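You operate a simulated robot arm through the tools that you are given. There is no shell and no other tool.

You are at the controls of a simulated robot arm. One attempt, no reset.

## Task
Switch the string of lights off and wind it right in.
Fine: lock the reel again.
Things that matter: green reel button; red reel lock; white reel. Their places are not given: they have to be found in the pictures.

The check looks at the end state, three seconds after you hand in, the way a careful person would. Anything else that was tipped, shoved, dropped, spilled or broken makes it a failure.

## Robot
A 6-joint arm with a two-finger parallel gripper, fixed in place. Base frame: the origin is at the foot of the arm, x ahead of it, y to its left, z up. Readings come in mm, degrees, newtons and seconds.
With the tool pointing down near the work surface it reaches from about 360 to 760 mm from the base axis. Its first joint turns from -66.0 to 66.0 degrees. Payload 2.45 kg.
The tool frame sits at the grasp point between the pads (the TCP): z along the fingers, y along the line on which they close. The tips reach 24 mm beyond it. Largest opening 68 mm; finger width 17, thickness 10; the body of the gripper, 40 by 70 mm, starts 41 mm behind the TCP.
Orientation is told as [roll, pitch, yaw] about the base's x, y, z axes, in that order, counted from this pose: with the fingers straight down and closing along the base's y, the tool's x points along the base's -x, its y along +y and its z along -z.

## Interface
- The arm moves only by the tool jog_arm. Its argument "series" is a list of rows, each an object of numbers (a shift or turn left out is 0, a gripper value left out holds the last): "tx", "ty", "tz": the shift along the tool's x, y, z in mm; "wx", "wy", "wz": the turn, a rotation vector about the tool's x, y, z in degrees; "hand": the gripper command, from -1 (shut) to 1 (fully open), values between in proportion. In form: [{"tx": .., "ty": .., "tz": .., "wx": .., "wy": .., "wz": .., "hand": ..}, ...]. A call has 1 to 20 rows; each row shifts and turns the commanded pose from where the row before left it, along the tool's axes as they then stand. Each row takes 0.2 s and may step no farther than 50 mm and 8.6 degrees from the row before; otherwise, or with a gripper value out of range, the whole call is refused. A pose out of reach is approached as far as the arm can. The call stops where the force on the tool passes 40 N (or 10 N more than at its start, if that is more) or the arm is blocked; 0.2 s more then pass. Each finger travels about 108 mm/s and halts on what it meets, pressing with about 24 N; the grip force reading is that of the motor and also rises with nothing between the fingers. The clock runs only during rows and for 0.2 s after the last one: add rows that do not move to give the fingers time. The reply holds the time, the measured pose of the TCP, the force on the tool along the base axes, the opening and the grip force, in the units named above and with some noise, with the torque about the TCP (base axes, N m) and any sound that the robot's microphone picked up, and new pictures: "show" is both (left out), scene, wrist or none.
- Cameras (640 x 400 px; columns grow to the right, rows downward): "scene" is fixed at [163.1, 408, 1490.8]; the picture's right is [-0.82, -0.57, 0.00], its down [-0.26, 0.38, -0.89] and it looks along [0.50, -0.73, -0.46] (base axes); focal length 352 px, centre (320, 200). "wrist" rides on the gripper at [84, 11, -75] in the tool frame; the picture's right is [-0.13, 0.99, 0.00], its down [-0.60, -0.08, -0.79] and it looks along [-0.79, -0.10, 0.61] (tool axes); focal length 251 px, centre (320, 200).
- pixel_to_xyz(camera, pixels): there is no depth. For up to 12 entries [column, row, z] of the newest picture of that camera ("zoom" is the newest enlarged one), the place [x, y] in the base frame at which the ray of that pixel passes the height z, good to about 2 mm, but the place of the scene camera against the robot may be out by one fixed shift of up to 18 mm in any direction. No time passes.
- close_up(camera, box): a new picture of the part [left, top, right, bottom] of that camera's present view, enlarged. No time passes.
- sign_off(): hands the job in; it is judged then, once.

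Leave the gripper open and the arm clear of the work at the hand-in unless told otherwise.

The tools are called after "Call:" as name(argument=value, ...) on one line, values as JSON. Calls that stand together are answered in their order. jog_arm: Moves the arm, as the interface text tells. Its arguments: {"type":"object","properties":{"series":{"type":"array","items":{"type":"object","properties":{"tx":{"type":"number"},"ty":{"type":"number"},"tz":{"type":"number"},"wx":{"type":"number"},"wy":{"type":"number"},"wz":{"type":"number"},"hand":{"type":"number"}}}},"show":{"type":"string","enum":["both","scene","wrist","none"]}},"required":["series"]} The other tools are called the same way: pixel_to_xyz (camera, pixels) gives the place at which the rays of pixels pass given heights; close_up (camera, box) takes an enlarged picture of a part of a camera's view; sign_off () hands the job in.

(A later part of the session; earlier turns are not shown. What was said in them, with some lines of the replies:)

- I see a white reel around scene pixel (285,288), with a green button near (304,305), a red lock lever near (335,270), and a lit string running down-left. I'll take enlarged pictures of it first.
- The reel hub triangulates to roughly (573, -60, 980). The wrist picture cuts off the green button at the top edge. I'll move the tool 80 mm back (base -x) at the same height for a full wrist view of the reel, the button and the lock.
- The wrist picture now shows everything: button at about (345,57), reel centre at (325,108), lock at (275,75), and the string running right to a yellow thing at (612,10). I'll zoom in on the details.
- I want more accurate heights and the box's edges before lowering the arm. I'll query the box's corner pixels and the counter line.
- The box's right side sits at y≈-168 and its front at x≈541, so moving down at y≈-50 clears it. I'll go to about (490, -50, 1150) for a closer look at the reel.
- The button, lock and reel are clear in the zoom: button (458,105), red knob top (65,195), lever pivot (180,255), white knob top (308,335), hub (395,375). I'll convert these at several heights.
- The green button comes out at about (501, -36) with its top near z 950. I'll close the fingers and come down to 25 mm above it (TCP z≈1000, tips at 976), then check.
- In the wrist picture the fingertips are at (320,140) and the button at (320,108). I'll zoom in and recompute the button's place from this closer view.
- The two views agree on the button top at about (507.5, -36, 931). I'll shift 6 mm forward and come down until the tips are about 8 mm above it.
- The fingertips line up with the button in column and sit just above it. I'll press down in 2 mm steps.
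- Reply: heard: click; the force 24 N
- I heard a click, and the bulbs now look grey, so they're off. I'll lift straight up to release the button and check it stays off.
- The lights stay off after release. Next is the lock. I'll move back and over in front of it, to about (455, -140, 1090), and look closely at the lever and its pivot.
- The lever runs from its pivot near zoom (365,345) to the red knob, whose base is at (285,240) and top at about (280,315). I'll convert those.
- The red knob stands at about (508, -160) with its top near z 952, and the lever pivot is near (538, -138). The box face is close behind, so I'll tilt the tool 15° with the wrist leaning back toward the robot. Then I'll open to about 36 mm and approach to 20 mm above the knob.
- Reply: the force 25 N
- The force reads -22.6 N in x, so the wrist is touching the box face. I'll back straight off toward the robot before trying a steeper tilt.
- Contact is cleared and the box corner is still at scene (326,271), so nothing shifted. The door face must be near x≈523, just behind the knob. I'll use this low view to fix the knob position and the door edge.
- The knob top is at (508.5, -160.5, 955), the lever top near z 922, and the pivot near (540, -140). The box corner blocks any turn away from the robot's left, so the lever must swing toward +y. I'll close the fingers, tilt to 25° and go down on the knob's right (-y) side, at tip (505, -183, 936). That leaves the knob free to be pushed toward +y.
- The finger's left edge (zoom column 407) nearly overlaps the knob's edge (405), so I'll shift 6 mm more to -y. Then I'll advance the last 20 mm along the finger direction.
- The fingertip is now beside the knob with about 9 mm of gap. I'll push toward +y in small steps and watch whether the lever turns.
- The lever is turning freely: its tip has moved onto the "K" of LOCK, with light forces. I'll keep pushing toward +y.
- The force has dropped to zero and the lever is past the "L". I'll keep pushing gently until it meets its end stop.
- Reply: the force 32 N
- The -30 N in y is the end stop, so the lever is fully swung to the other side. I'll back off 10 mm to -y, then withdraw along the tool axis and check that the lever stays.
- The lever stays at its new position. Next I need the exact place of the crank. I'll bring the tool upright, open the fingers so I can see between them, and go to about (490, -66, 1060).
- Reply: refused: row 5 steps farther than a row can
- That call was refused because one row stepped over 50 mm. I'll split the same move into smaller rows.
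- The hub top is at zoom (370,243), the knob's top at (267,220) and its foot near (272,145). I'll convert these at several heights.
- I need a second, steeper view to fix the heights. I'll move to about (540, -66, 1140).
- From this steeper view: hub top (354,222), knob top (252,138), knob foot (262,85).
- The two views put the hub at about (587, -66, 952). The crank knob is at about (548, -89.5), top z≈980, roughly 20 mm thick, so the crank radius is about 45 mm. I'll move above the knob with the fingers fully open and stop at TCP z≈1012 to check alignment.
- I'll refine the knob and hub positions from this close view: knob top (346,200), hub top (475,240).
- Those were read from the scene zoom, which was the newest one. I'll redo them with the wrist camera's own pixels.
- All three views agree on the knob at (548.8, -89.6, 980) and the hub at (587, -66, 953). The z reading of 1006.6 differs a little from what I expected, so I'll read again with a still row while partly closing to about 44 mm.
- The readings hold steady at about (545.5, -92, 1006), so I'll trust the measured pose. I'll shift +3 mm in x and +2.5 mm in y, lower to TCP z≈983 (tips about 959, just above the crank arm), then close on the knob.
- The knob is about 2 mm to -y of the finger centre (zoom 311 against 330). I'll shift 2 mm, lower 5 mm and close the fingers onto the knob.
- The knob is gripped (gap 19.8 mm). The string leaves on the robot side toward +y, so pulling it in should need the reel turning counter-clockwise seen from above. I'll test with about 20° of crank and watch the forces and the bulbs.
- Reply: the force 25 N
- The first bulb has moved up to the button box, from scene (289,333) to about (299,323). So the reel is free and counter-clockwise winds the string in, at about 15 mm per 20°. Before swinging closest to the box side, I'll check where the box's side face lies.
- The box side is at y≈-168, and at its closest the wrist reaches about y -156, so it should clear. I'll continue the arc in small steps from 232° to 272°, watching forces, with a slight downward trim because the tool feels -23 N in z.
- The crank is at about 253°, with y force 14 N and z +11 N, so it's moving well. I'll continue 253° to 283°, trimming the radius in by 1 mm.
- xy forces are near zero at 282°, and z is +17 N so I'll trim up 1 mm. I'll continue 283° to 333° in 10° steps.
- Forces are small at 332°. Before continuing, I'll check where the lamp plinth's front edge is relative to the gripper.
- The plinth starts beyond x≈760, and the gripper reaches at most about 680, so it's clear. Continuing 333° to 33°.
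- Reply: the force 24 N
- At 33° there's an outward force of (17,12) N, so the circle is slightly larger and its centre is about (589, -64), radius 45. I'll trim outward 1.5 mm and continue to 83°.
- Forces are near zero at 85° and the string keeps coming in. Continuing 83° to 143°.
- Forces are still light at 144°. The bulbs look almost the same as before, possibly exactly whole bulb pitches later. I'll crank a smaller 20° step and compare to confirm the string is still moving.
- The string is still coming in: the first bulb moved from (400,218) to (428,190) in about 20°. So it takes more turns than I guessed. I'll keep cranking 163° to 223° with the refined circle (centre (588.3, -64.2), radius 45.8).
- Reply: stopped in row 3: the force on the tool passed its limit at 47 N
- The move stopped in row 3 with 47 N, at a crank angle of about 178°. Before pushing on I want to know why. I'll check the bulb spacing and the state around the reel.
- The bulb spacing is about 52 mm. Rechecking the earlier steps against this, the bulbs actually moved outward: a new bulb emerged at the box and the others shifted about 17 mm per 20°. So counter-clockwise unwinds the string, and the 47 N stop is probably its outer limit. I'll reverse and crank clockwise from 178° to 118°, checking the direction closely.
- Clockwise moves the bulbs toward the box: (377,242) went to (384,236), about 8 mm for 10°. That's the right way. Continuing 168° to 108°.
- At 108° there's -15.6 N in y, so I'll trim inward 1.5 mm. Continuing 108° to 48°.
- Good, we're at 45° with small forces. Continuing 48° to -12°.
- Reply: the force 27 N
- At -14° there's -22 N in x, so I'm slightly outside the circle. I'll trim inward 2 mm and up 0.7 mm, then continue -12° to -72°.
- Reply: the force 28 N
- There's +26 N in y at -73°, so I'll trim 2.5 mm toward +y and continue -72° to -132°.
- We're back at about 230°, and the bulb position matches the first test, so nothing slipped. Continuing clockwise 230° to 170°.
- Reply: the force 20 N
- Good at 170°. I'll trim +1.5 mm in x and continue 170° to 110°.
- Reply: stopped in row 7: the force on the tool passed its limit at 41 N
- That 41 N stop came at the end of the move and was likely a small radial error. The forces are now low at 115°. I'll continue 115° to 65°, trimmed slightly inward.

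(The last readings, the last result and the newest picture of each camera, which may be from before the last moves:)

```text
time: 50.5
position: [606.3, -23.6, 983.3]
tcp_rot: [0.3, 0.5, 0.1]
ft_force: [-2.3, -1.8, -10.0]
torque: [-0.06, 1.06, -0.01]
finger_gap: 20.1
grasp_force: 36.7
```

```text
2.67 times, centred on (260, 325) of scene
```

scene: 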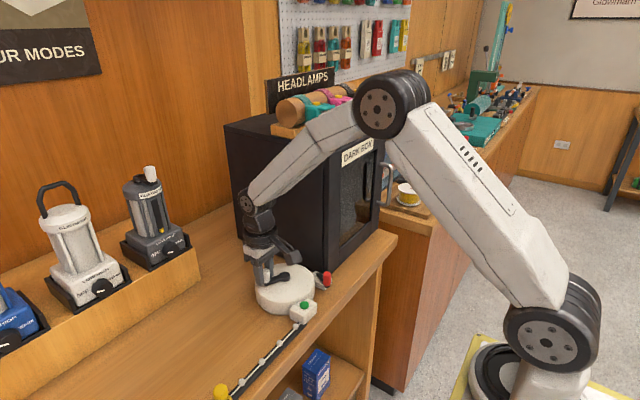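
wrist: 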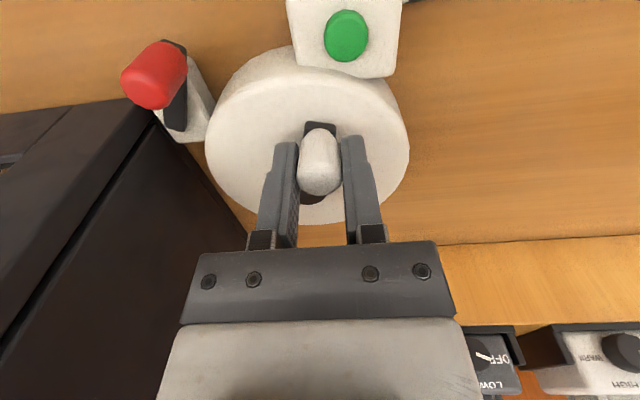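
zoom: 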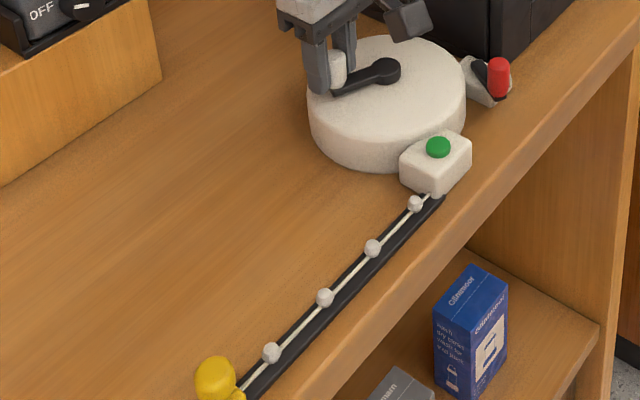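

The yellow end piece is now in view at scene (221,392), with four bulbs left. Continuing 66° to 6°.

Call:
jog_arm(series=[{"tx": -6.79, "ty": -3.76, "tz": 0.4}, {"tx": -6.03, "ty": -4.88}, {"tx": -5.09, "ty": -5.86}, {"tx": -4.0, "ty": -6.65}, {"tx": -2.78, "ty": -7.24}, {"tx": -1.48, "ty": -7.62}, {}], show="scene")

Call:
close_up(camera="scene", box=[160, 250, 360, 400])

```text
time: 52.0
position: [633.3, -60.6, 983.3]
tcp_rot: [0.3, 0.5, 0.1]
ft_force: [-17.6, -1.5, 7.8]
torque: [0.08, -0.28, 0.01]
finger_gap: 19.9
grasp_force: 37.5
```

scene: 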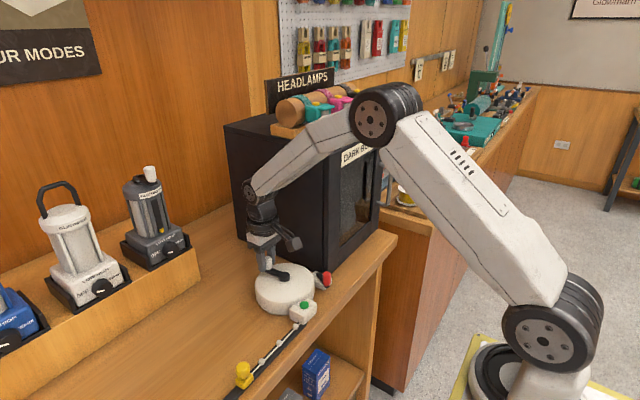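

```text
2.67 times, centred on (260, 325) of scene
```

zoom: 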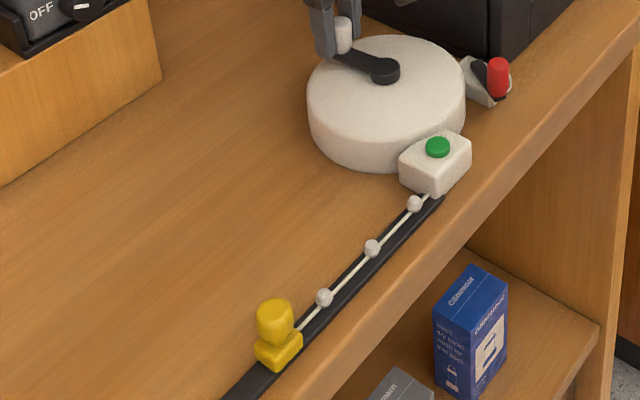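

Three bulbs are left, and the yellow end is at zoom (278,340). I'll trim -1.5 mm in x and continue 4° to -56°.

Call:
jog_arm(series=[{"tx": 1.64, "ty": -7.76}, {"tx": 1.48, "ty": -7.62}, {"tx": 2.78, "ty": -7.24}, {"tx": 4.0, "ty": -6.65}, {"tx": 5.09, "ty": -5.86}, {"tx": 6.03, "ty": -4.88}, {}], show="scene")

Call:
close_up(camera="scene", box=[160, 250, 360, 400])

```text
time: 53.6
position: [613.8, -101.7, 983.7]
tcp_rot: [0.2, 0.3, 0.2]
ft_force: [-1.3, 2.6, 9.7]
torque: [0.07, -0.66, 0.01]
finger_gap: 20.0
grasp_force: 37.8
```

scene: 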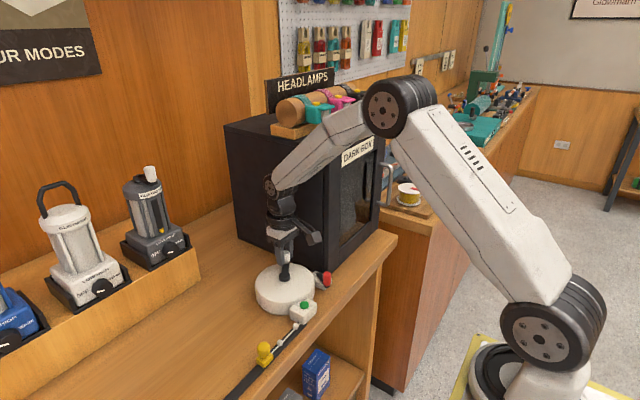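

```text
2.67 times, centred on (260, 325) of scene
```

zoom: 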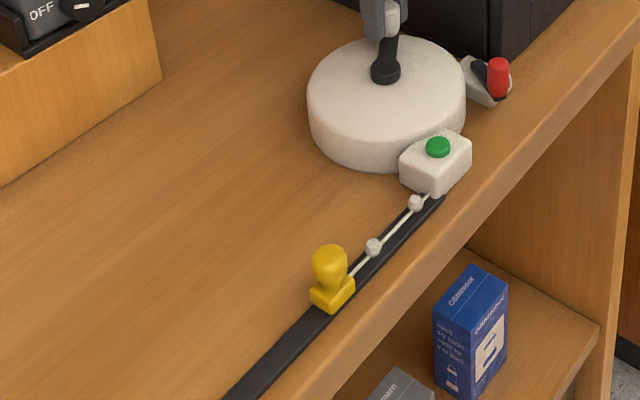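

Two bulbs are left and the forces are tiny. Continuing -56° to -116°.

Call:
jog_arm(series=[{"tx": 6.79, "ty": -3.3}, {"tx": 7.34, "ty": -2.2}, {"tx": 7.66, "ty": -1.1}, {"tx": 7.76, "ty": 0.14}, {"tx": 7.62, "ty": 1.48}, {"tx": 7.24, "ty": 2.78}, {}], show="scene")

Call:
close_up(camera="scene", box=[160, 250, 360, 400])

```text
time: 54.9
position: [576.9, -108.2, 983.5]
tcp_rot: [0.0, 0.3, 0.0]
ft_force: [-1.2, -5.0, 1.5]
torque: [-0.07, 0.02, 0.01]
finger_gap: 20.0
grasp_force: 37.7
stopped in row 6: the force on the tool passed its limit at 41 N (the readings are from after the stop); the commanded pose is now the measured one
```

scene: 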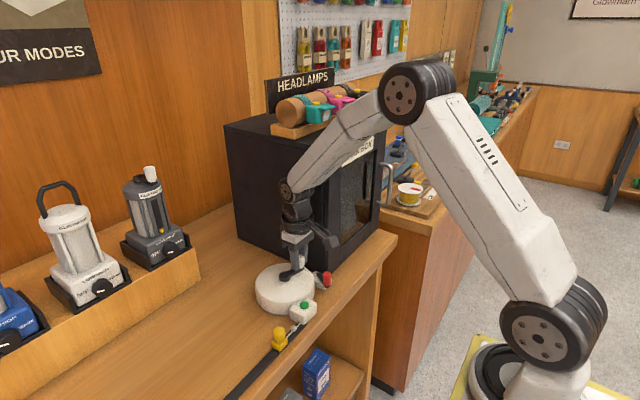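

```text
2.67 times, centred on (260, 325) of scene
```

zoom: 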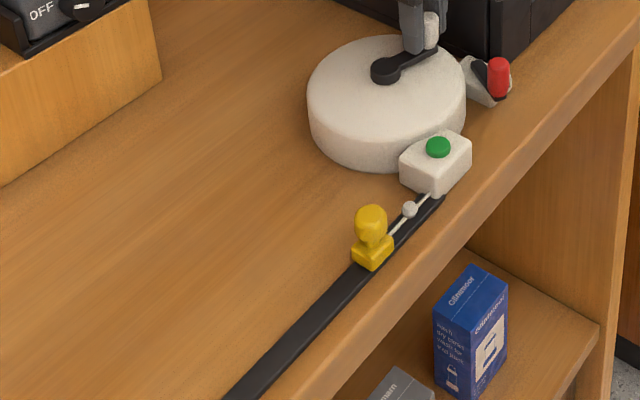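

One bulb is left, and that stop was another small radial error. I'll continue 255° to 215°, trimmed slightly inward.

Call:
jog_arm(series=[{"tx": 7.37, "ty": 3.4}, {"tx": 6.79, "ty": 3.92}, {"tx": 6.0, "ty": 5.04}, {"tx": 5.04, "ty": 6.0}, {}], show="scene")

Call:
close_up(camera="scene", box=[220, 250, 380, 350])

```text
time: 56.1
position: [550.6, -88.6, 983.7]
tcp_rot: [0.0, 0.3, 0.0]
ft_force: [-9.3, -5.0, 11.5]
torque: [0.03, 0.41, 0.05]
finger_gap: 20.2
grasp_force: 37.8
```

scene: 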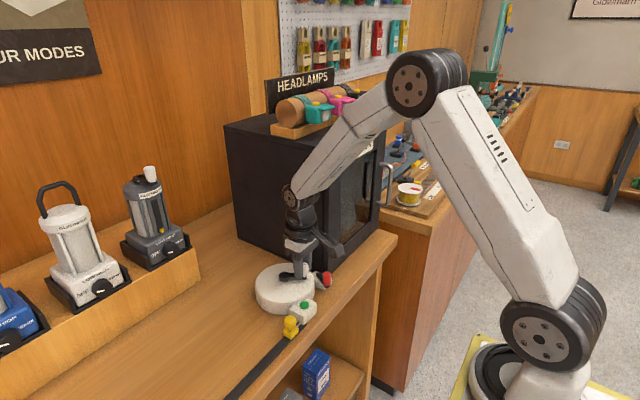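

```text
4.00 times, centred on (300, 300) of scene
```

zoom: 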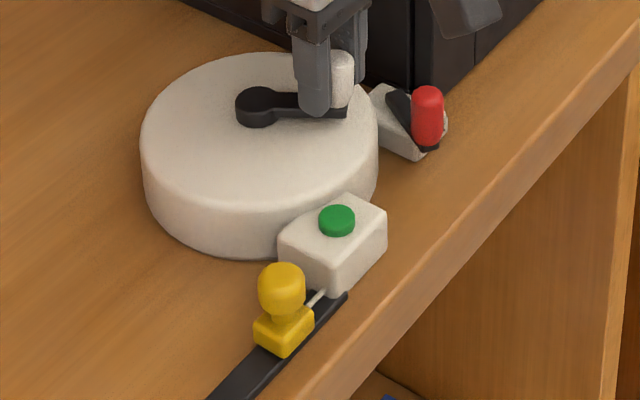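

The yellow end piece is nearly at the box, with about 10 mm of string still visible. I'll go in 5° steps now.

Call:
jog_arm(series=[{"tx": 1.99, "ty": 3.38}, {"tx": 1.69, "ty": 3.54}, {}], show="scene")

Call:
close_up(camera="scene", box=[220, 250, 380, 350])

```text
time: 56.9
position: [547.0, -82.4, 982.8]
tcp_rot: [0.0, 0.2, 0.1]
ft_force: [0.8, 1.3, 6.1]
torque: [0.04, 0.7, 0.01]
finger_gap: 20.1
grasp_force: 36.7
```

scene: 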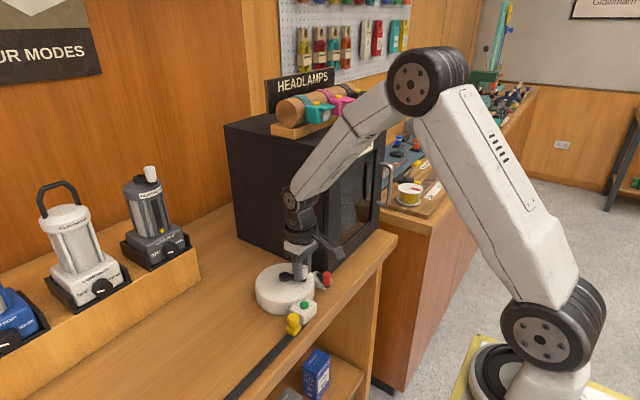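

```text
4.00 times, centred on (300, 300) of scene
```

zoom: 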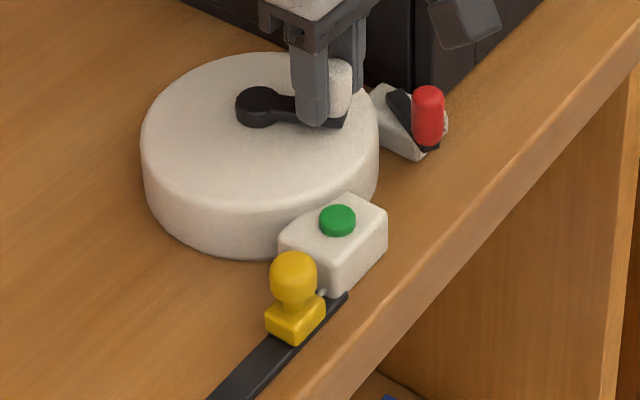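

Only a sliver of string shows at (322,292). I'll do two more 5° steps and watch for the end stop.

Call:
jog_arm(series=[{"tx": 1.37, "ty": 3.67}, {"tx": 1.05, "ty": 3.78}, {}], show="scene")

Call:
close_up(camera="scene", box=[260, 280, 340, 340])

```text
time: 57.7
position: [544.8, -74.6, 982.7]
tcp_rot: [0.1, 0.2, -0.1]
ft_force: [4.1, 1.6, 7.7]
torque: [-0.05, 0.61, 0.05]
finger_gap: 19.9
grasp_force: 37.4
```

scene: 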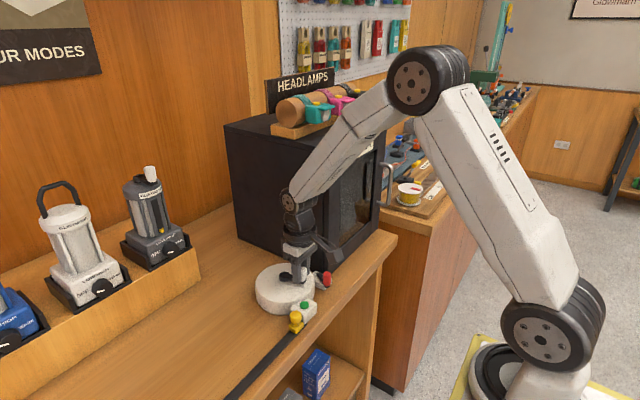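

```text
6.67 times, centred on (300, 310) of scene
```

zoom: 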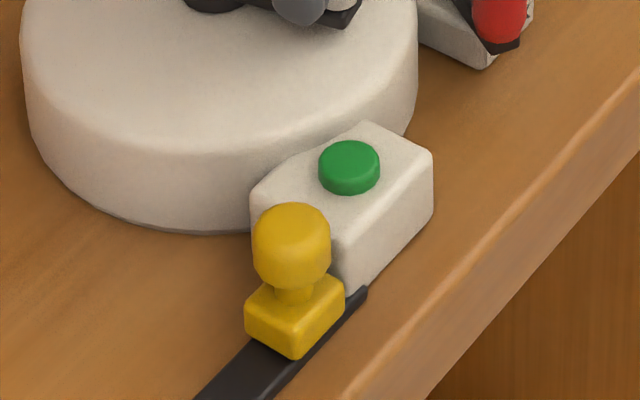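

The yellow piece now appears to meet the box. I'll keep turning gently to confirm it has reached the end stop.

Call:
jog_arm(series=[{"tx": 0.4, "ty": 1.95}, {"tx": 0.3, "ty": 1.95}, {"tx": 0.2, "ty": 1.95}, {}], show="scene")

Call:
close_up(camera="scene", box=[260, 280, 340, 340])

```text
time: 58.7
position: [542.9, -69.1, 983.3]
tcp_rot: [0.1, 0.4, 0.1]
ft_force: [0.1, -0.9, -2.5]
torque: [-0.01, -0.99, -0.01]
finger_gap: 20.3
grasp_force: 37.5
```

scene: 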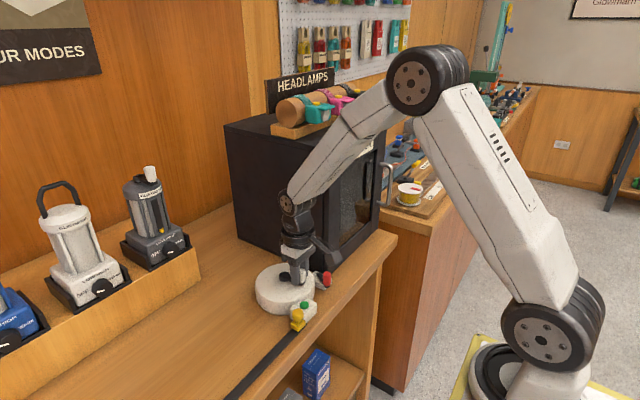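

```text
6.67 times, centred on (300, 310) of scene
```

zoom: 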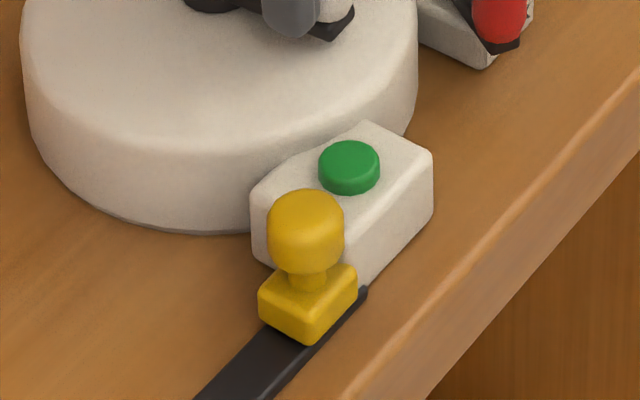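

It's still moving freely: the yellow base went from (295,315) to (308,300). I'll continue a few more degrees.

Call:
jog_arm(series=[{"tx": 0.1, "ty": 1.95}, {"tx": 0, "ty": 1.95}, {"tx": 0, "ty": 1.95}, {}], show="scene")

Call:
close_up(camera="scene", box=[260, 280, 340, 340])

```text
time: 59.7
position: [543.5, -64.8, 983.2]
tcp_rot: [0.0, 0.3, 0.1]
ft_force: [-1.2, -21.6, -0.9]
torque: [-0.11, 1.05, 0.03]
finger_gap: 20.3
grasp_force: 38.1
```

scene: 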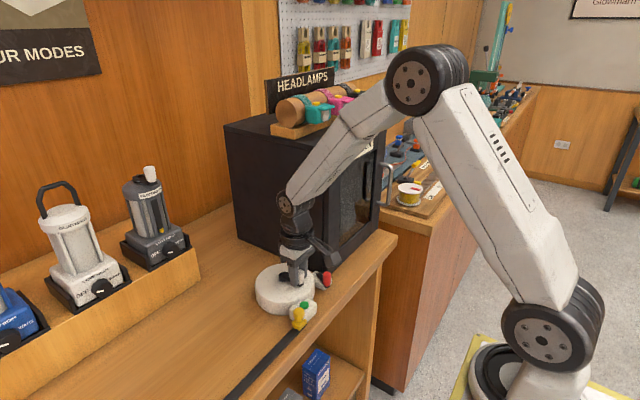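

```text
6.67 times, centred on (300, 310) of scene
```

zoom: 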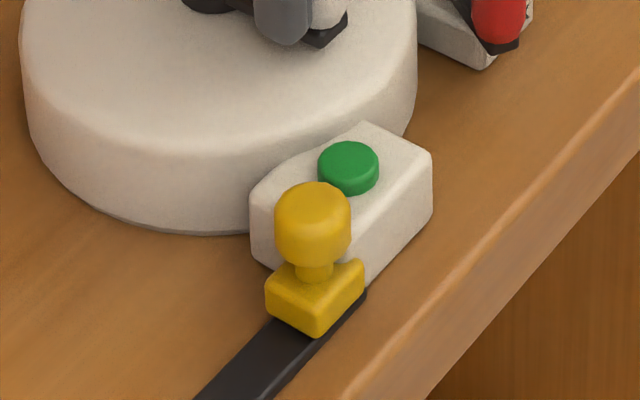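

There's now a tangential resistance of -21.6 N in y, and the yellow base looks flush with the box. I'll give one more small push to confirm it's fully home.

Call:
jog_arm(series=[{"tx": 0, "ty": 1.5}, {}], show="scene")

Call:
close_up(camera="scene", box=[260, 280, 340, 340])

```text
time: 60.3
position: [543.6, -65.3, 983.5]
tcp_rot: [-0.1, 0.2, 0.0]
ft_force: [-4.0, -34.7, 2.4]
torque: [-0.02, 0.61, 0.11]
finger_gap: 19.7
grasp_force: 37.7
```

scene: 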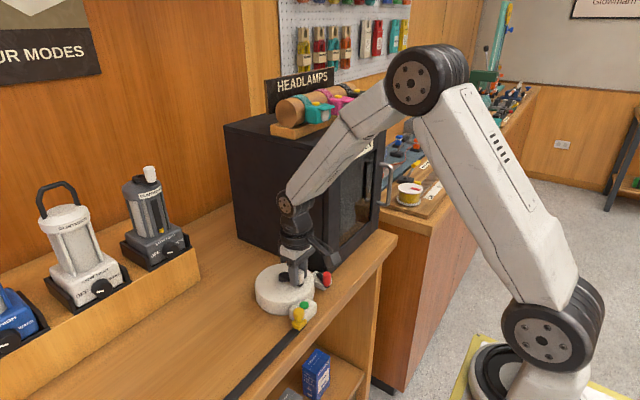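

```text
6.67 times, centred on (300, 310) of scene
```

zoom: 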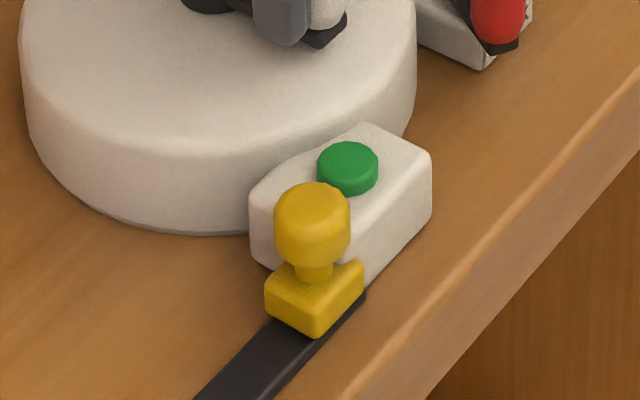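

The end stop is confirmed: no more movement and -34.7 N. I'll unload the push by 4 mm without turning the crank back, then open the fingers and lift straight up.

Call:
jog_arm(series=[{"ty": -3.5}, {}, {"hand": 0.2}, {"hand": 0.6}, {}, {"tz": -20}, {"tz": -40}, {}], show="both")

Call:
close_up(camera="scene", box=[240, 250, 360, 340])

```text
time: 62.1
position: [545.2, -65.5, 1043.9]
tcp_rot: [0.0, 0.2, 0.0]
ft_force: [0.0, 0.3, -0.5]
torque: [-0.04, 0.01, -0.03]
finger_gap: 54.4
grasp_force: 0.1
```

scene: 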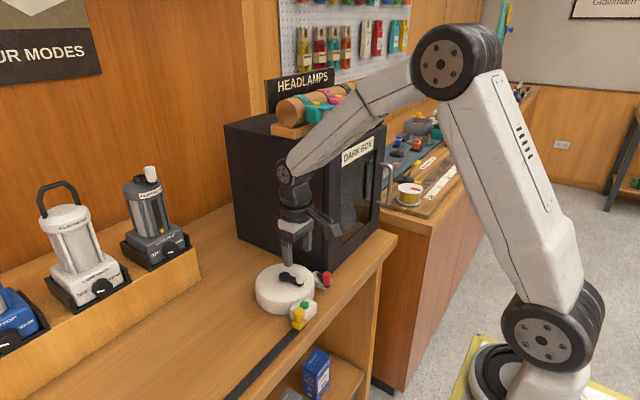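
wrist: 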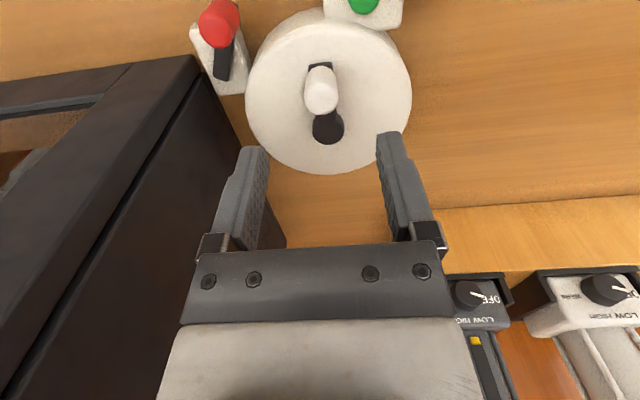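

```text
4.44 times, centred on (300, 295) of scene
```

zoom: 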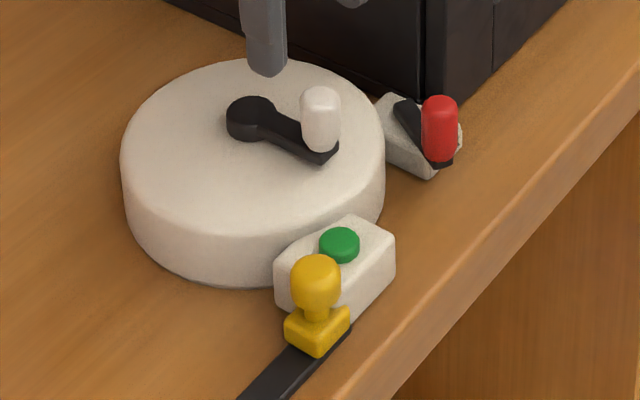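

The string stayed home: the yellow piece is still flush against the box. Next, re-lock. I'll move back to about (456, -98, 1039), close the fingers and tilt 25° as before, on the +y side of the red knob.

Call:
jog_arm(series=[{"tx": 30, "ty": -11, "hand": -1}, {"tx": 30, "ty": -11}, {"tx": 29, "ty": -10.5, "tz": 5}, {"wy": -8.4}, {"wy": -8.4}, {"wy": -8.2}, {}], show="both")

Call:
close_up(camera="wrist", box=[224, 20, 416, 140])

```text
time: 63.7
position: [454.5, -98.8, 1041.1]
tcp_rot: [0.0, -24.7, -0.1]
ft_force: [0.1, 1.1, 0.0]
torque: [0.01, -0.02, 0.02]
finger_gap: 0.2
grasp_force: 23.3
```

scene: 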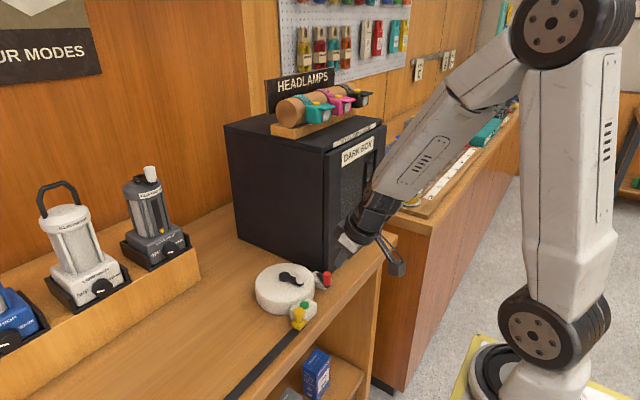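
wrist: 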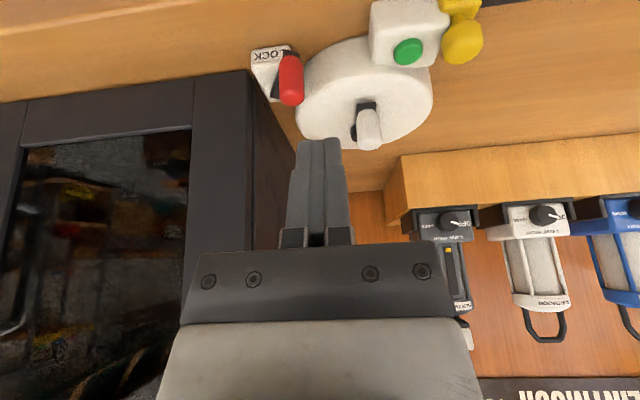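

```text
3.33 times, centred on (320, 80) of wrist
```

zoom: 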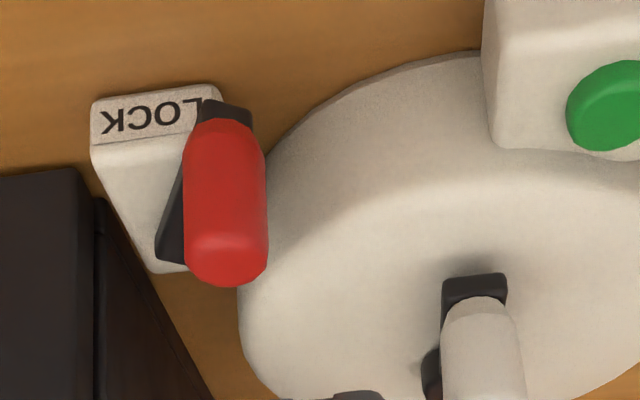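

I'll verify the red knob's present position from this view: its top is at zoom (228,258).

Call:
pixel_to_xyz(camera="zoom", pixels=[[228, 258, 960], [228, 258, 955], [228, 258, 950], [225, 130, 925], [245, 235, 940], [495, 140, 925]])

```text
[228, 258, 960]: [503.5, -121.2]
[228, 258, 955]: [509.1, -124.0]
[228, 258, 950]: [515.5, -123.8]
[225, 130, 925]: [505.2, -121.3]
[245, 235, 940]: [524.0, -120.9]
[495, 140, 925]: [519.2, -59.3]
```

The knob is at (508, -122.5), as expected, which leaves about 7 mm of gap. I'll advance 92 mm along the tool axis to tip height ~936 beside the knob.

Call:
jog_arm(series=[{"tz": 35, "ty": 1}, {"tz": 35}, {"tz": 22}, {}], show="both")

Call:
close_up(camera="wrist", box=[224, 60, 416, 180])

```text
time: 64.7
position: [494.1, -98.1, 955.9]
tcp_rot: [0.1, -24.8, -0.1]
ft_force: [0.1, 0.1, 0.4]
torque: [0.03, 0.02, -0.02]
finger_gap: 0.0
grasp_force: 23.2
```

scene: 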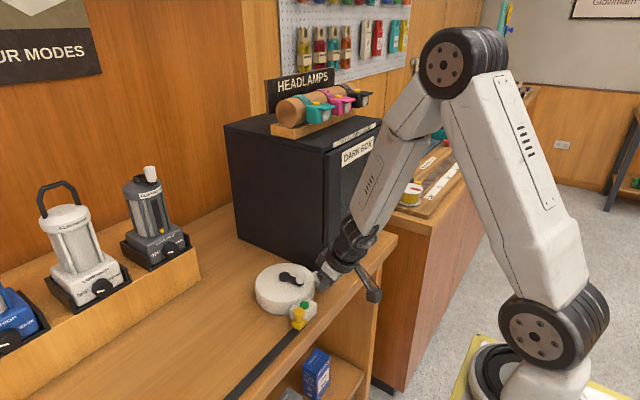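
wrist: 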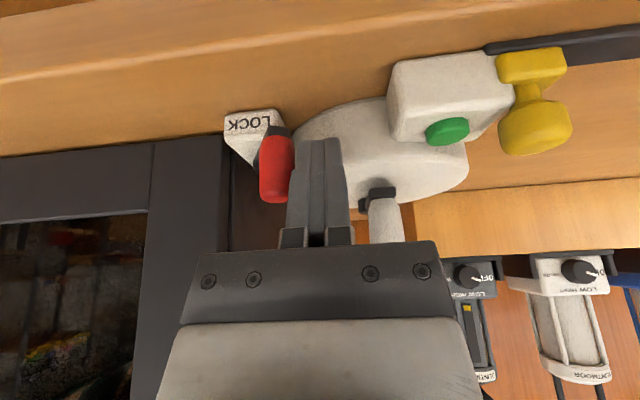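

```text
3.33 times, centred on (320, 120) of wrist
```

zoom: 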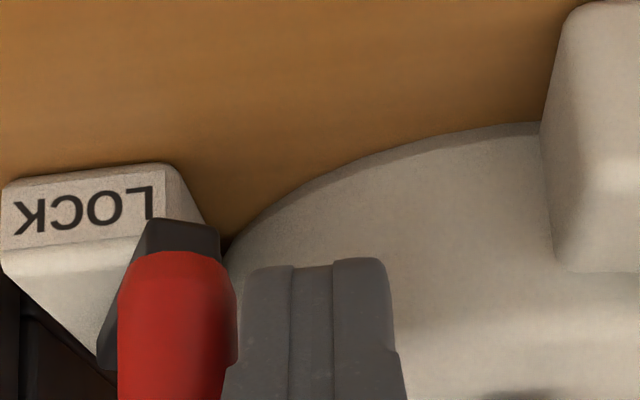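

The finger is right beside the red knob on its left side. I'll push toward -y to swing the lever back to its locked position, in steps.

Call:
jog_arm(series=[{"ty": -4}, {"ty": -4}, {"ty": -4}, {"ty": -4}, {"ty": -4}, {"ty": -4}, {"ty": -4}, {"ty": -4}, {"ty": -4}, {}], show="both")

Call:
close_up(camera="wrist", box=[204, 60, 396, 180])

```text
time: 65.6
position: [490.9, -108.1, 954.9]
tcp_rot: [0.4, -24.6, 0.1]
ft_force: [-9.4, 6.2, 14.0]
torque: [-0.1, -0.07, -0.08]
finger_gap: 0.0
grasp_force: 23.3
stopped in row 4: the force on the tool passed its limit at 44 N (the readings are from after the stop); the commanded pose is now the measured one
```

scene: 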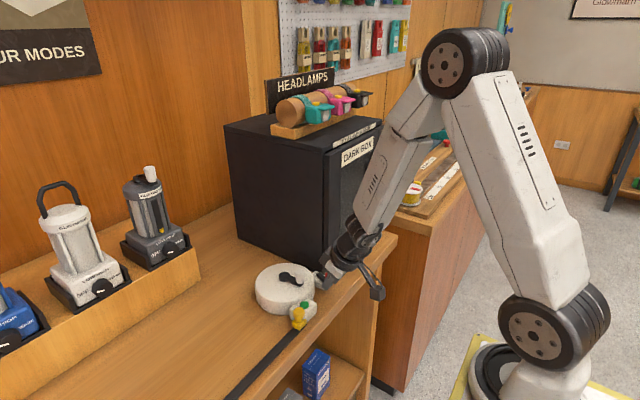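
wrist: 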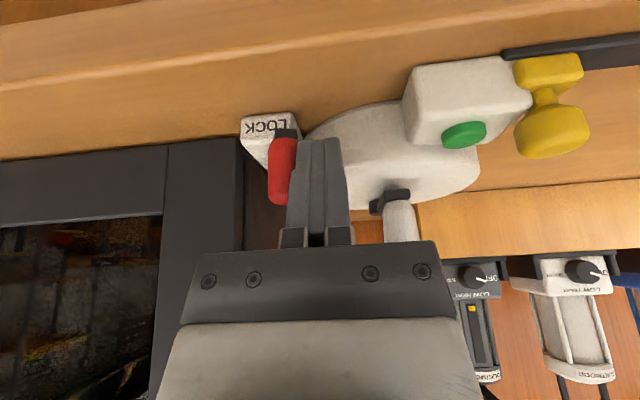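

```text
3.33 times, centred on (300, 120) of wrist
```

zoom: 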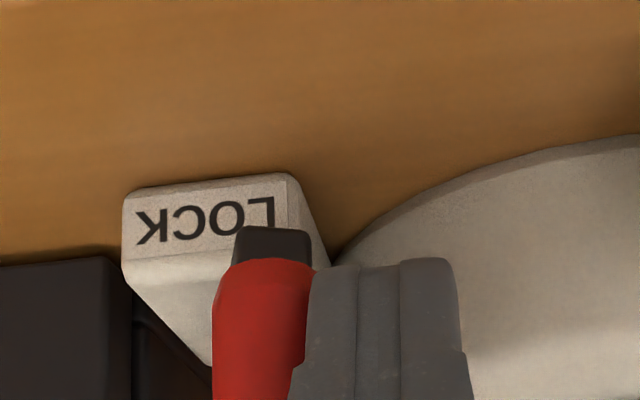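

The lever started to move back (its tip is now under the "LO"), but the force briefly reached 44 N. I'll continue with smaller 2 mm steps.

Call:
jog_arm(series=[{"ty": -2}, {"ty": -2}, {"ty": -2}, {}], show="wrist")

Call:
close_up(camera="wrist", box=[204, 60, 396, 180])

```text
time: 66.1
position: [490.6, -106.7, 955.7]
tcp_rot: [0.4, -24.6, 0.4]
ft_force: [-11.2, 5.6, 17.0]
torque: [-0.15, -0.14, -0.07]
finger_gap: 0.1
grasp_force: 23.3
stopped in row 2: the force on the tool passed its limit at 43 N (the readings are from after the stop); the commanded pose is now the measured one
```

wrist: 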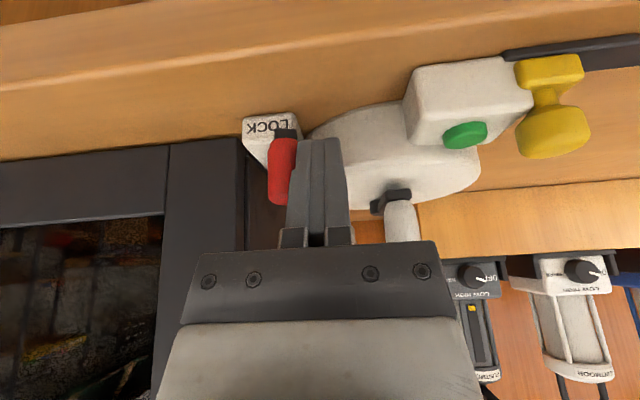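

```text
3.33 times, centred on (300, 120) of wrist
```

zoom: 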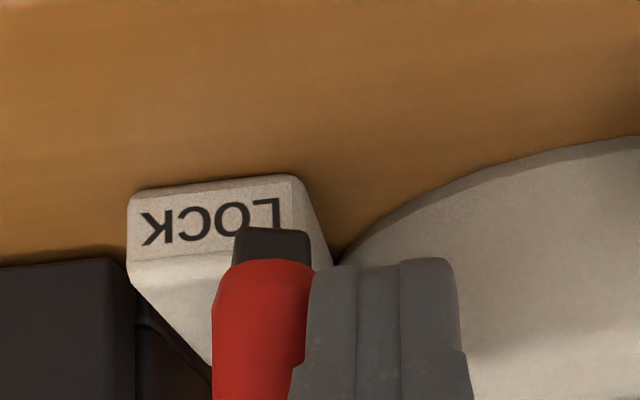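

The lever did not move further. The residual force points back along the finger, so the finger's front edge is riding on the knob's rounded side. I'll back off 6 mm, move 7 mm forward so the flat of the finger meets the knob squarely, and push again.

Call:
jog_arm(series=[{"ty": 4}, {"ty": 4}, {"tx": -6.3, "tz": 2.2}, {}], show="wrist")

Call:
close_up(camera="wrist", box=[204, 60, 396, 180])

Call:
close_up(camera="scene", box=[270, 220, 390, 310])

```text
time: 67.1
position: [497.4, -100.1, 954.4]
tcp_rot: [0.4, -24.5, 0.2]
ft_force: [0.3, 0.1, -1.3]
torque: [0.0, 0.01, -0.02]
finger_gap: 0.0
grasp_force: 23.4
```

wrist: 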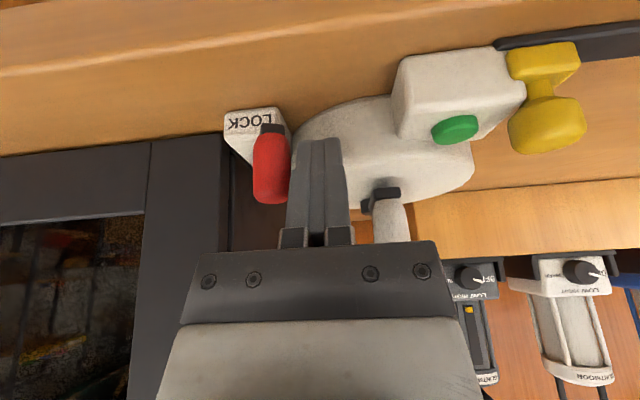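

```text
3.33 times, centred on (300, 120) of wrist
```

zoom: 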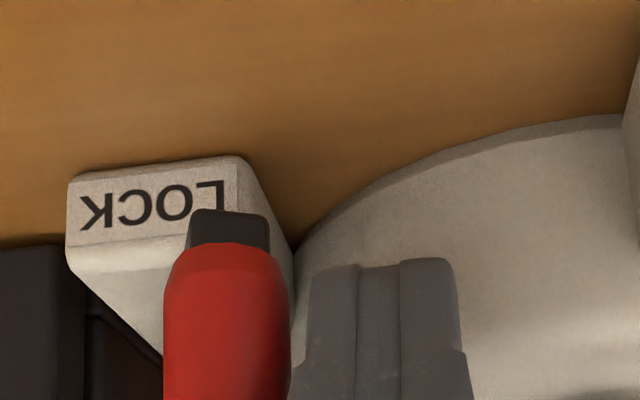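

```text
4.44 times, centred on (330, 265) of scene
```

zoom: 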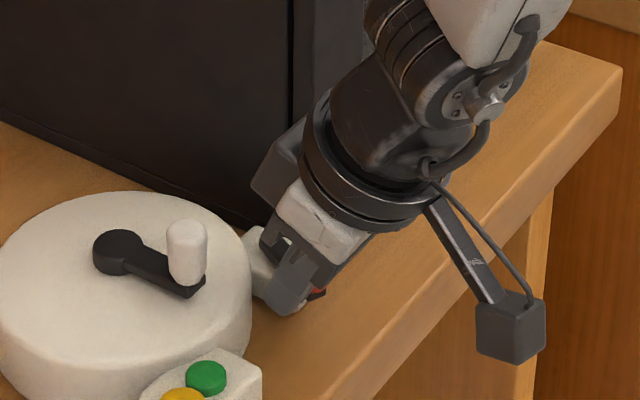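

The finger is now further forward with a small gap to the knob, and the lever has stayed where I left it, under the "L". I'll push toward -y in 2 mm steps.

Call:
jog_arm(series=[{"ty": -2}, {"ty": -2}, {"ty": -2}, {"ty": -2}, {"ty": -2}, {"ty": -2}, {}], show="wrist")

Call:
close_up(camera="wrist", box=[204, 60, 396, 180])

```text
time: 68.7
position: [496.5, -112.5, 955.2]
tcp_rot: [0.5, -24.5, 0.2]
ft_force: [-0.2, 0.3, -0.7]
torque: [-0.02, -0.01, 0.0]
finger_gap: 0.0
grasp_force: 23.4
```

wrist: 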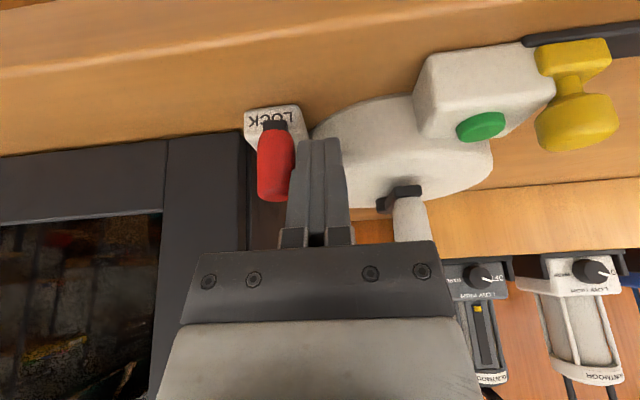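

```text
3.33 times, centred on (300, 120) of wrist
```

zoom: 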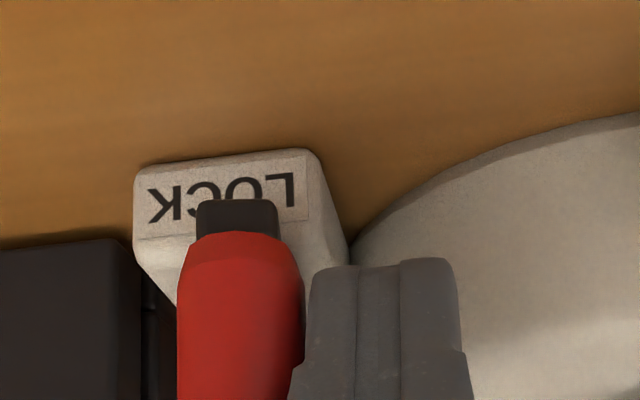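

The lever is now moving back easily: its tip is under the "OC", with no force. Continuing toward -y.

Call:
jog_arm(series=[{"ty": -3}, {"ty": -3}, {"ty": -3}, {"ty": -3}, {"ty": -3}, {}], show="wrist")

Call:
close_up(camera="wrist", box=[204, 60, 396, 180])

```text
time: 70.1
position: [497.7, -129.3, 954.6]
tcp_rot: [0.5, -24.4, 0.2]
ft_force: [-0.4, 0.3, 1.1]
torque: [-0.02, -0.04, -0.02]
finger_gap: 0.1
grasp_force: 23.8
```

wrist: 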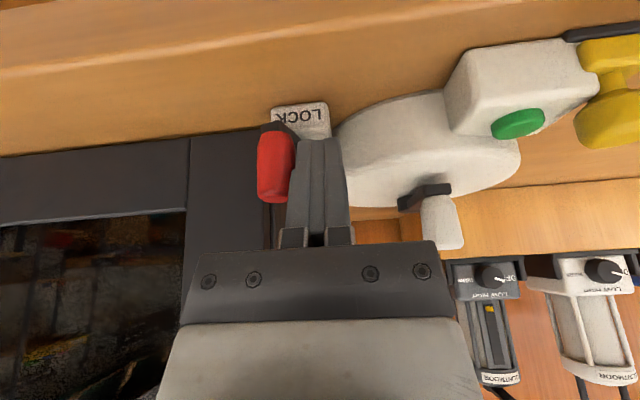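

```text
3.33 times, centred on (300, 120) of wrist
```

zoom: 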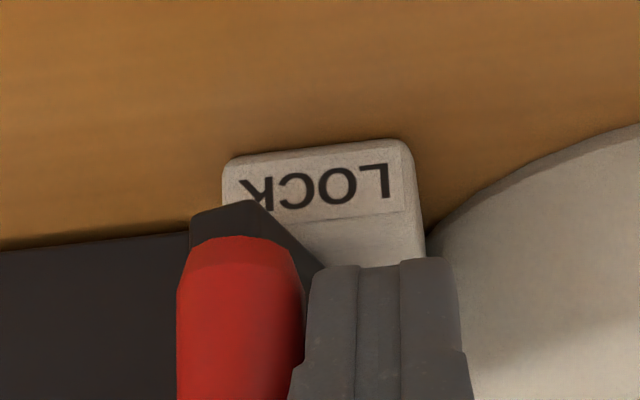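

The lever is now past the "K". I'll continue to its end stop, expected near TCP y≈-143.

Call:
jog_arm(series=[{"ty": -3}, {"ty": -3}, {"ty": -3}, {"ty": -3}, {}], show="wrist")

Call:
close_up(camera="wrist", box=[204, 60, 396, 180])

```text
time: 71.3
position: [498.3, -138.0, 955.0]
tcp_rot: [0.4, -24.6, 0.4]
ft_force: [1.7, 10.7, 3.3]
torque: [-0.06, -0.01, 0.09]
finger_gap: 0.2
grasp_force: 23.6
```

wrist: 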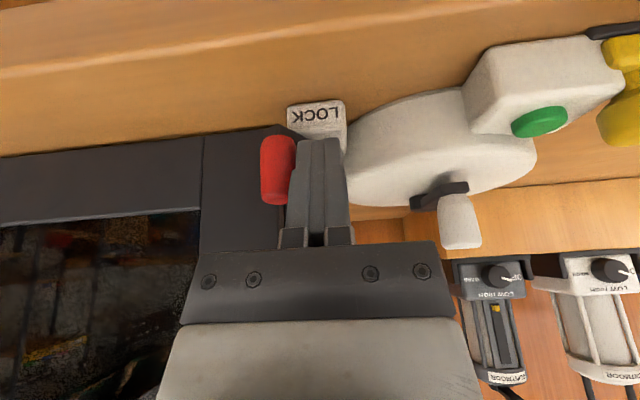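

```text
3.33 times, centred on (300, 120) of wrist
```

zoom: 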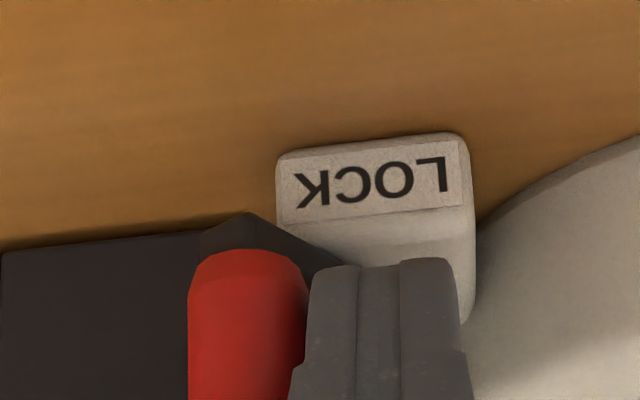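

There's now a 10.7 N resistance in y, close to the stop. I'll push a little more to seat it.

Call:
jog_arm(series=[{"ty": -1.5}, {"ty": -1.5}, {}], show="wrist")

Call:
close_up(camera="wrist", box=[204, 60, 396, 180])

```text
time: 72.1
position: [496.1, -139.2, 954.8]
tcp_rot: [0.9, -24.6, 0.6]
ft_force: [2.5, 34.4, 2.5]
torque: [-0.11, 0.01, 0.33]
finger_gap: 0.1
grasp_force: 24.0
```

wrist: 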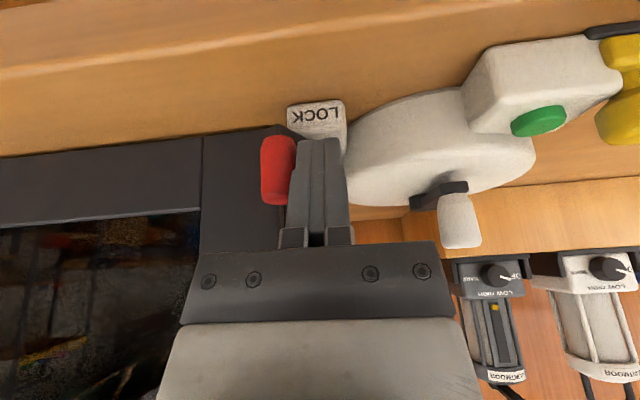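

```text
3.33 times, centred on (300, 120) of wrist
```

zoom: 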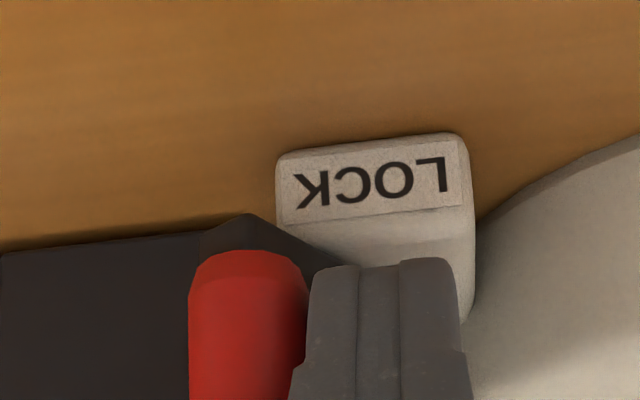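

The lever is firmly at its stop (34 N, no further movement). I'll back off toward +y and withdraw along the tool axis, then inspect everything.

Call:
jog_arm(series=[{"ty": 4}, {"ty": 6}, {"tz": -30}, {"tz": -40}, {"tz": -40}, {"hand": 1}, {}], show="both")

Call:
close_up(camera="wrist", box=[234, 0, 426, 120])

Call:
close_up(camera="scene", box=[250, 240, 370, 330])

```text
time: 73.7
position: [452.2, -133.5, 1053.1]
tcp_rot: [0.4, -24.5, 0.2]
ft_force: [-0.8, -0.3, 0.5]
torque: [0.03, 0.01, -0.01]
finger_gap: 68.2
grasp_force: 0.0
```

scene: 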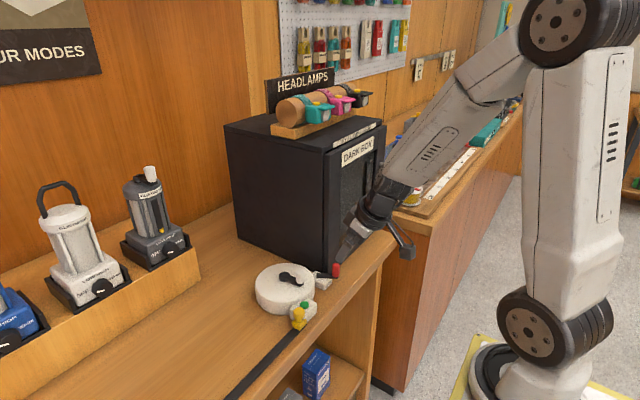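
wrist: 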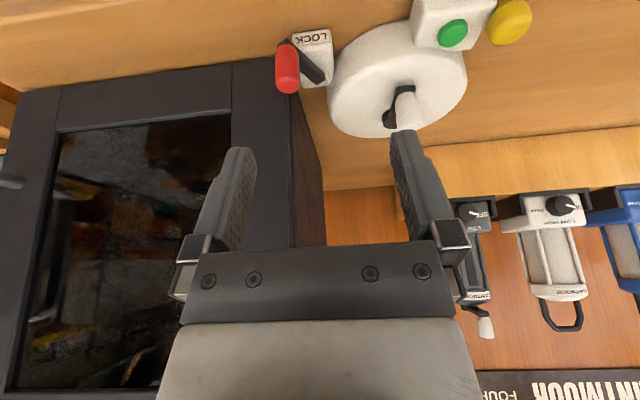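

```text
3.33 times, centred on (330, 60) of wrist
```

zoom: 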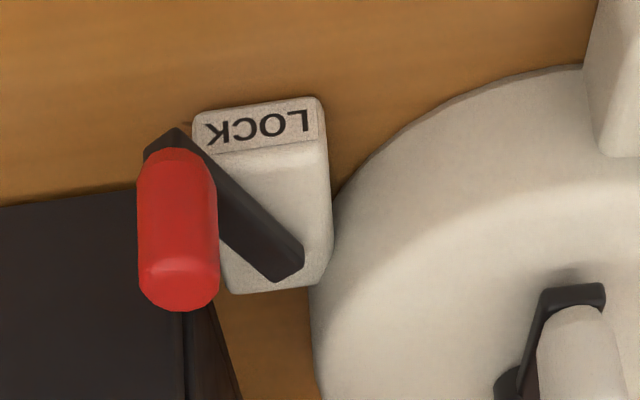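

```text
4.44 times, centred on (310, 285) of scene
```

zoom: 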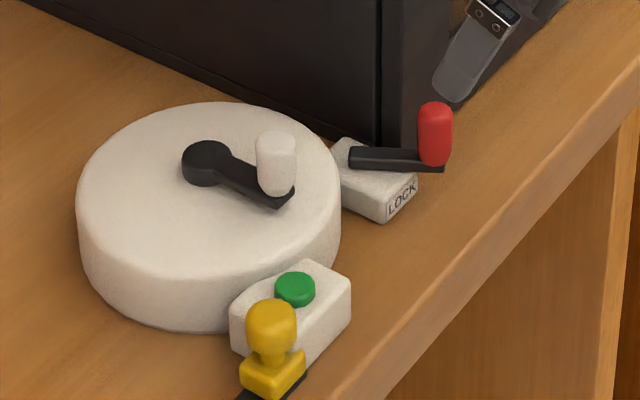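

The lever is back at its original LOCK position, the yellow end is flush at the box and the button is untouched. I'll raise the arm clear and upright, then look along the rail to check that nothing else was disturbed.

Call:
jog_arm(series=[{"tz": -45}, {"tz": -45}, {"wy": 8.4, "ty": 20}, {"wy": 8.4, "ty": 30}, {"wy": 7.8, "ty": 30}, {"tz": -40, "ty": 20}, {"tz": -45, "ty": 20}, {"ty": 45}, {"ty": 45}, {}], show="both")

Call:
close_up(camera="wrist", box=[100, 0, 420, 140])

Call:
close_up(camera="wrist", box=[320, 0, 640, 200])

```text
time: 75.9
position: [414.1, 76.2, 1222.7]
tcp_rot: [0.3, 0.1, 0.4]
ft_force: [0.2, 0.6, 0.1]
torque: [0.0, 0.02, 0.0]
finger_gap: 67.8
grasp_force: 0.0
```

scene: 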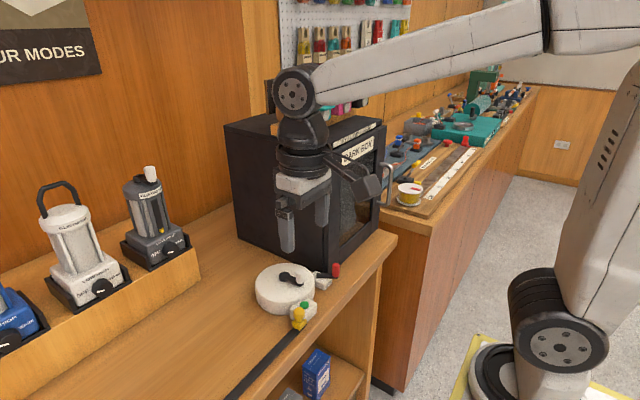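
wrist: 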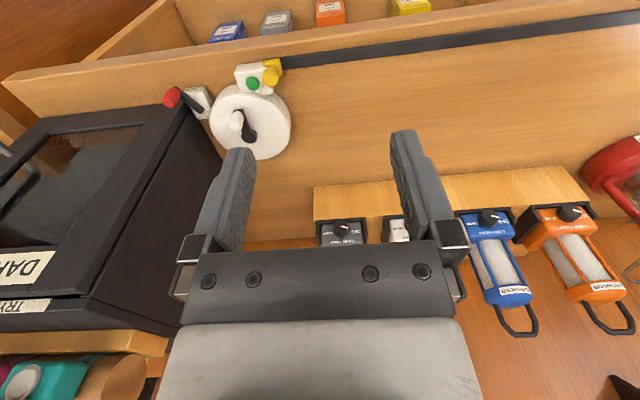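

```text
2.00 times, centred on (260, 70) of wrist
```

zoom: 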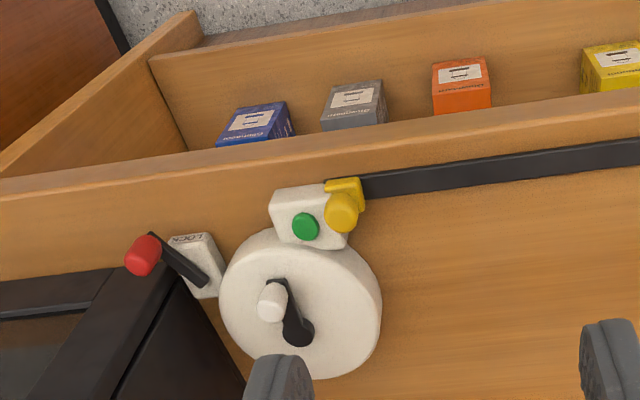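

```text
2.00 times, centred on (480, 100) of wrist
```

zoom: 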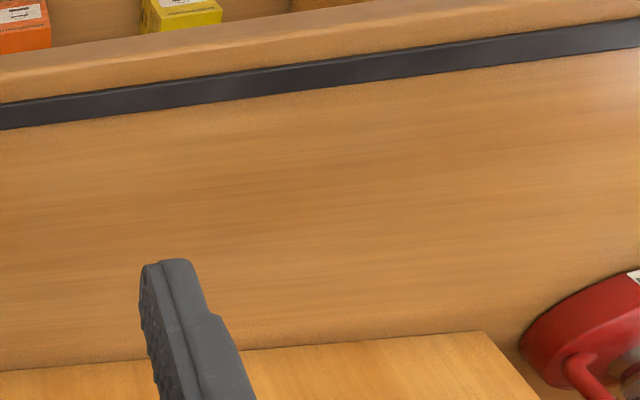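

The final view looks right:
- **String:** fully wound in, with the yellow end against the button box and an empty rail.
- **Lights:** off, and the button was not touched again.
- **Lock:** the red lever is back on its LOCK side.
- **Surroundings:** the dark box, lamps and boxes look undisturbed.

The gripper is open and the arm is clear, so I'm handing in.

Call:
sign_off()

```text
The job is handed in.
```

The string of lights is off, wound fully in, and the reel is locked again. I've handed the job in, but I don't have the verdict.

- **Lights:** one press of the green button switched them off. The bulbs went dark and stayed off after I let go.
- **Winding:** I first cranked the wrong way and let out roughly 290 mm more string before I noticed. I then wound it all back until the yellow end piece stopped against the button box, and the rail is now empty.
- **Lock:** the red lever is back against its stop on the LOCK side, where it started.
- **Box contact:** while reaching for the lock, the wrist pressed on the front of the dark box with about 25 N. I backed off, and its corner was in the same place in the picture afterwards.

In the last pictures nothing else looked disturbed. The gripper is open and the arm is clear of the work.
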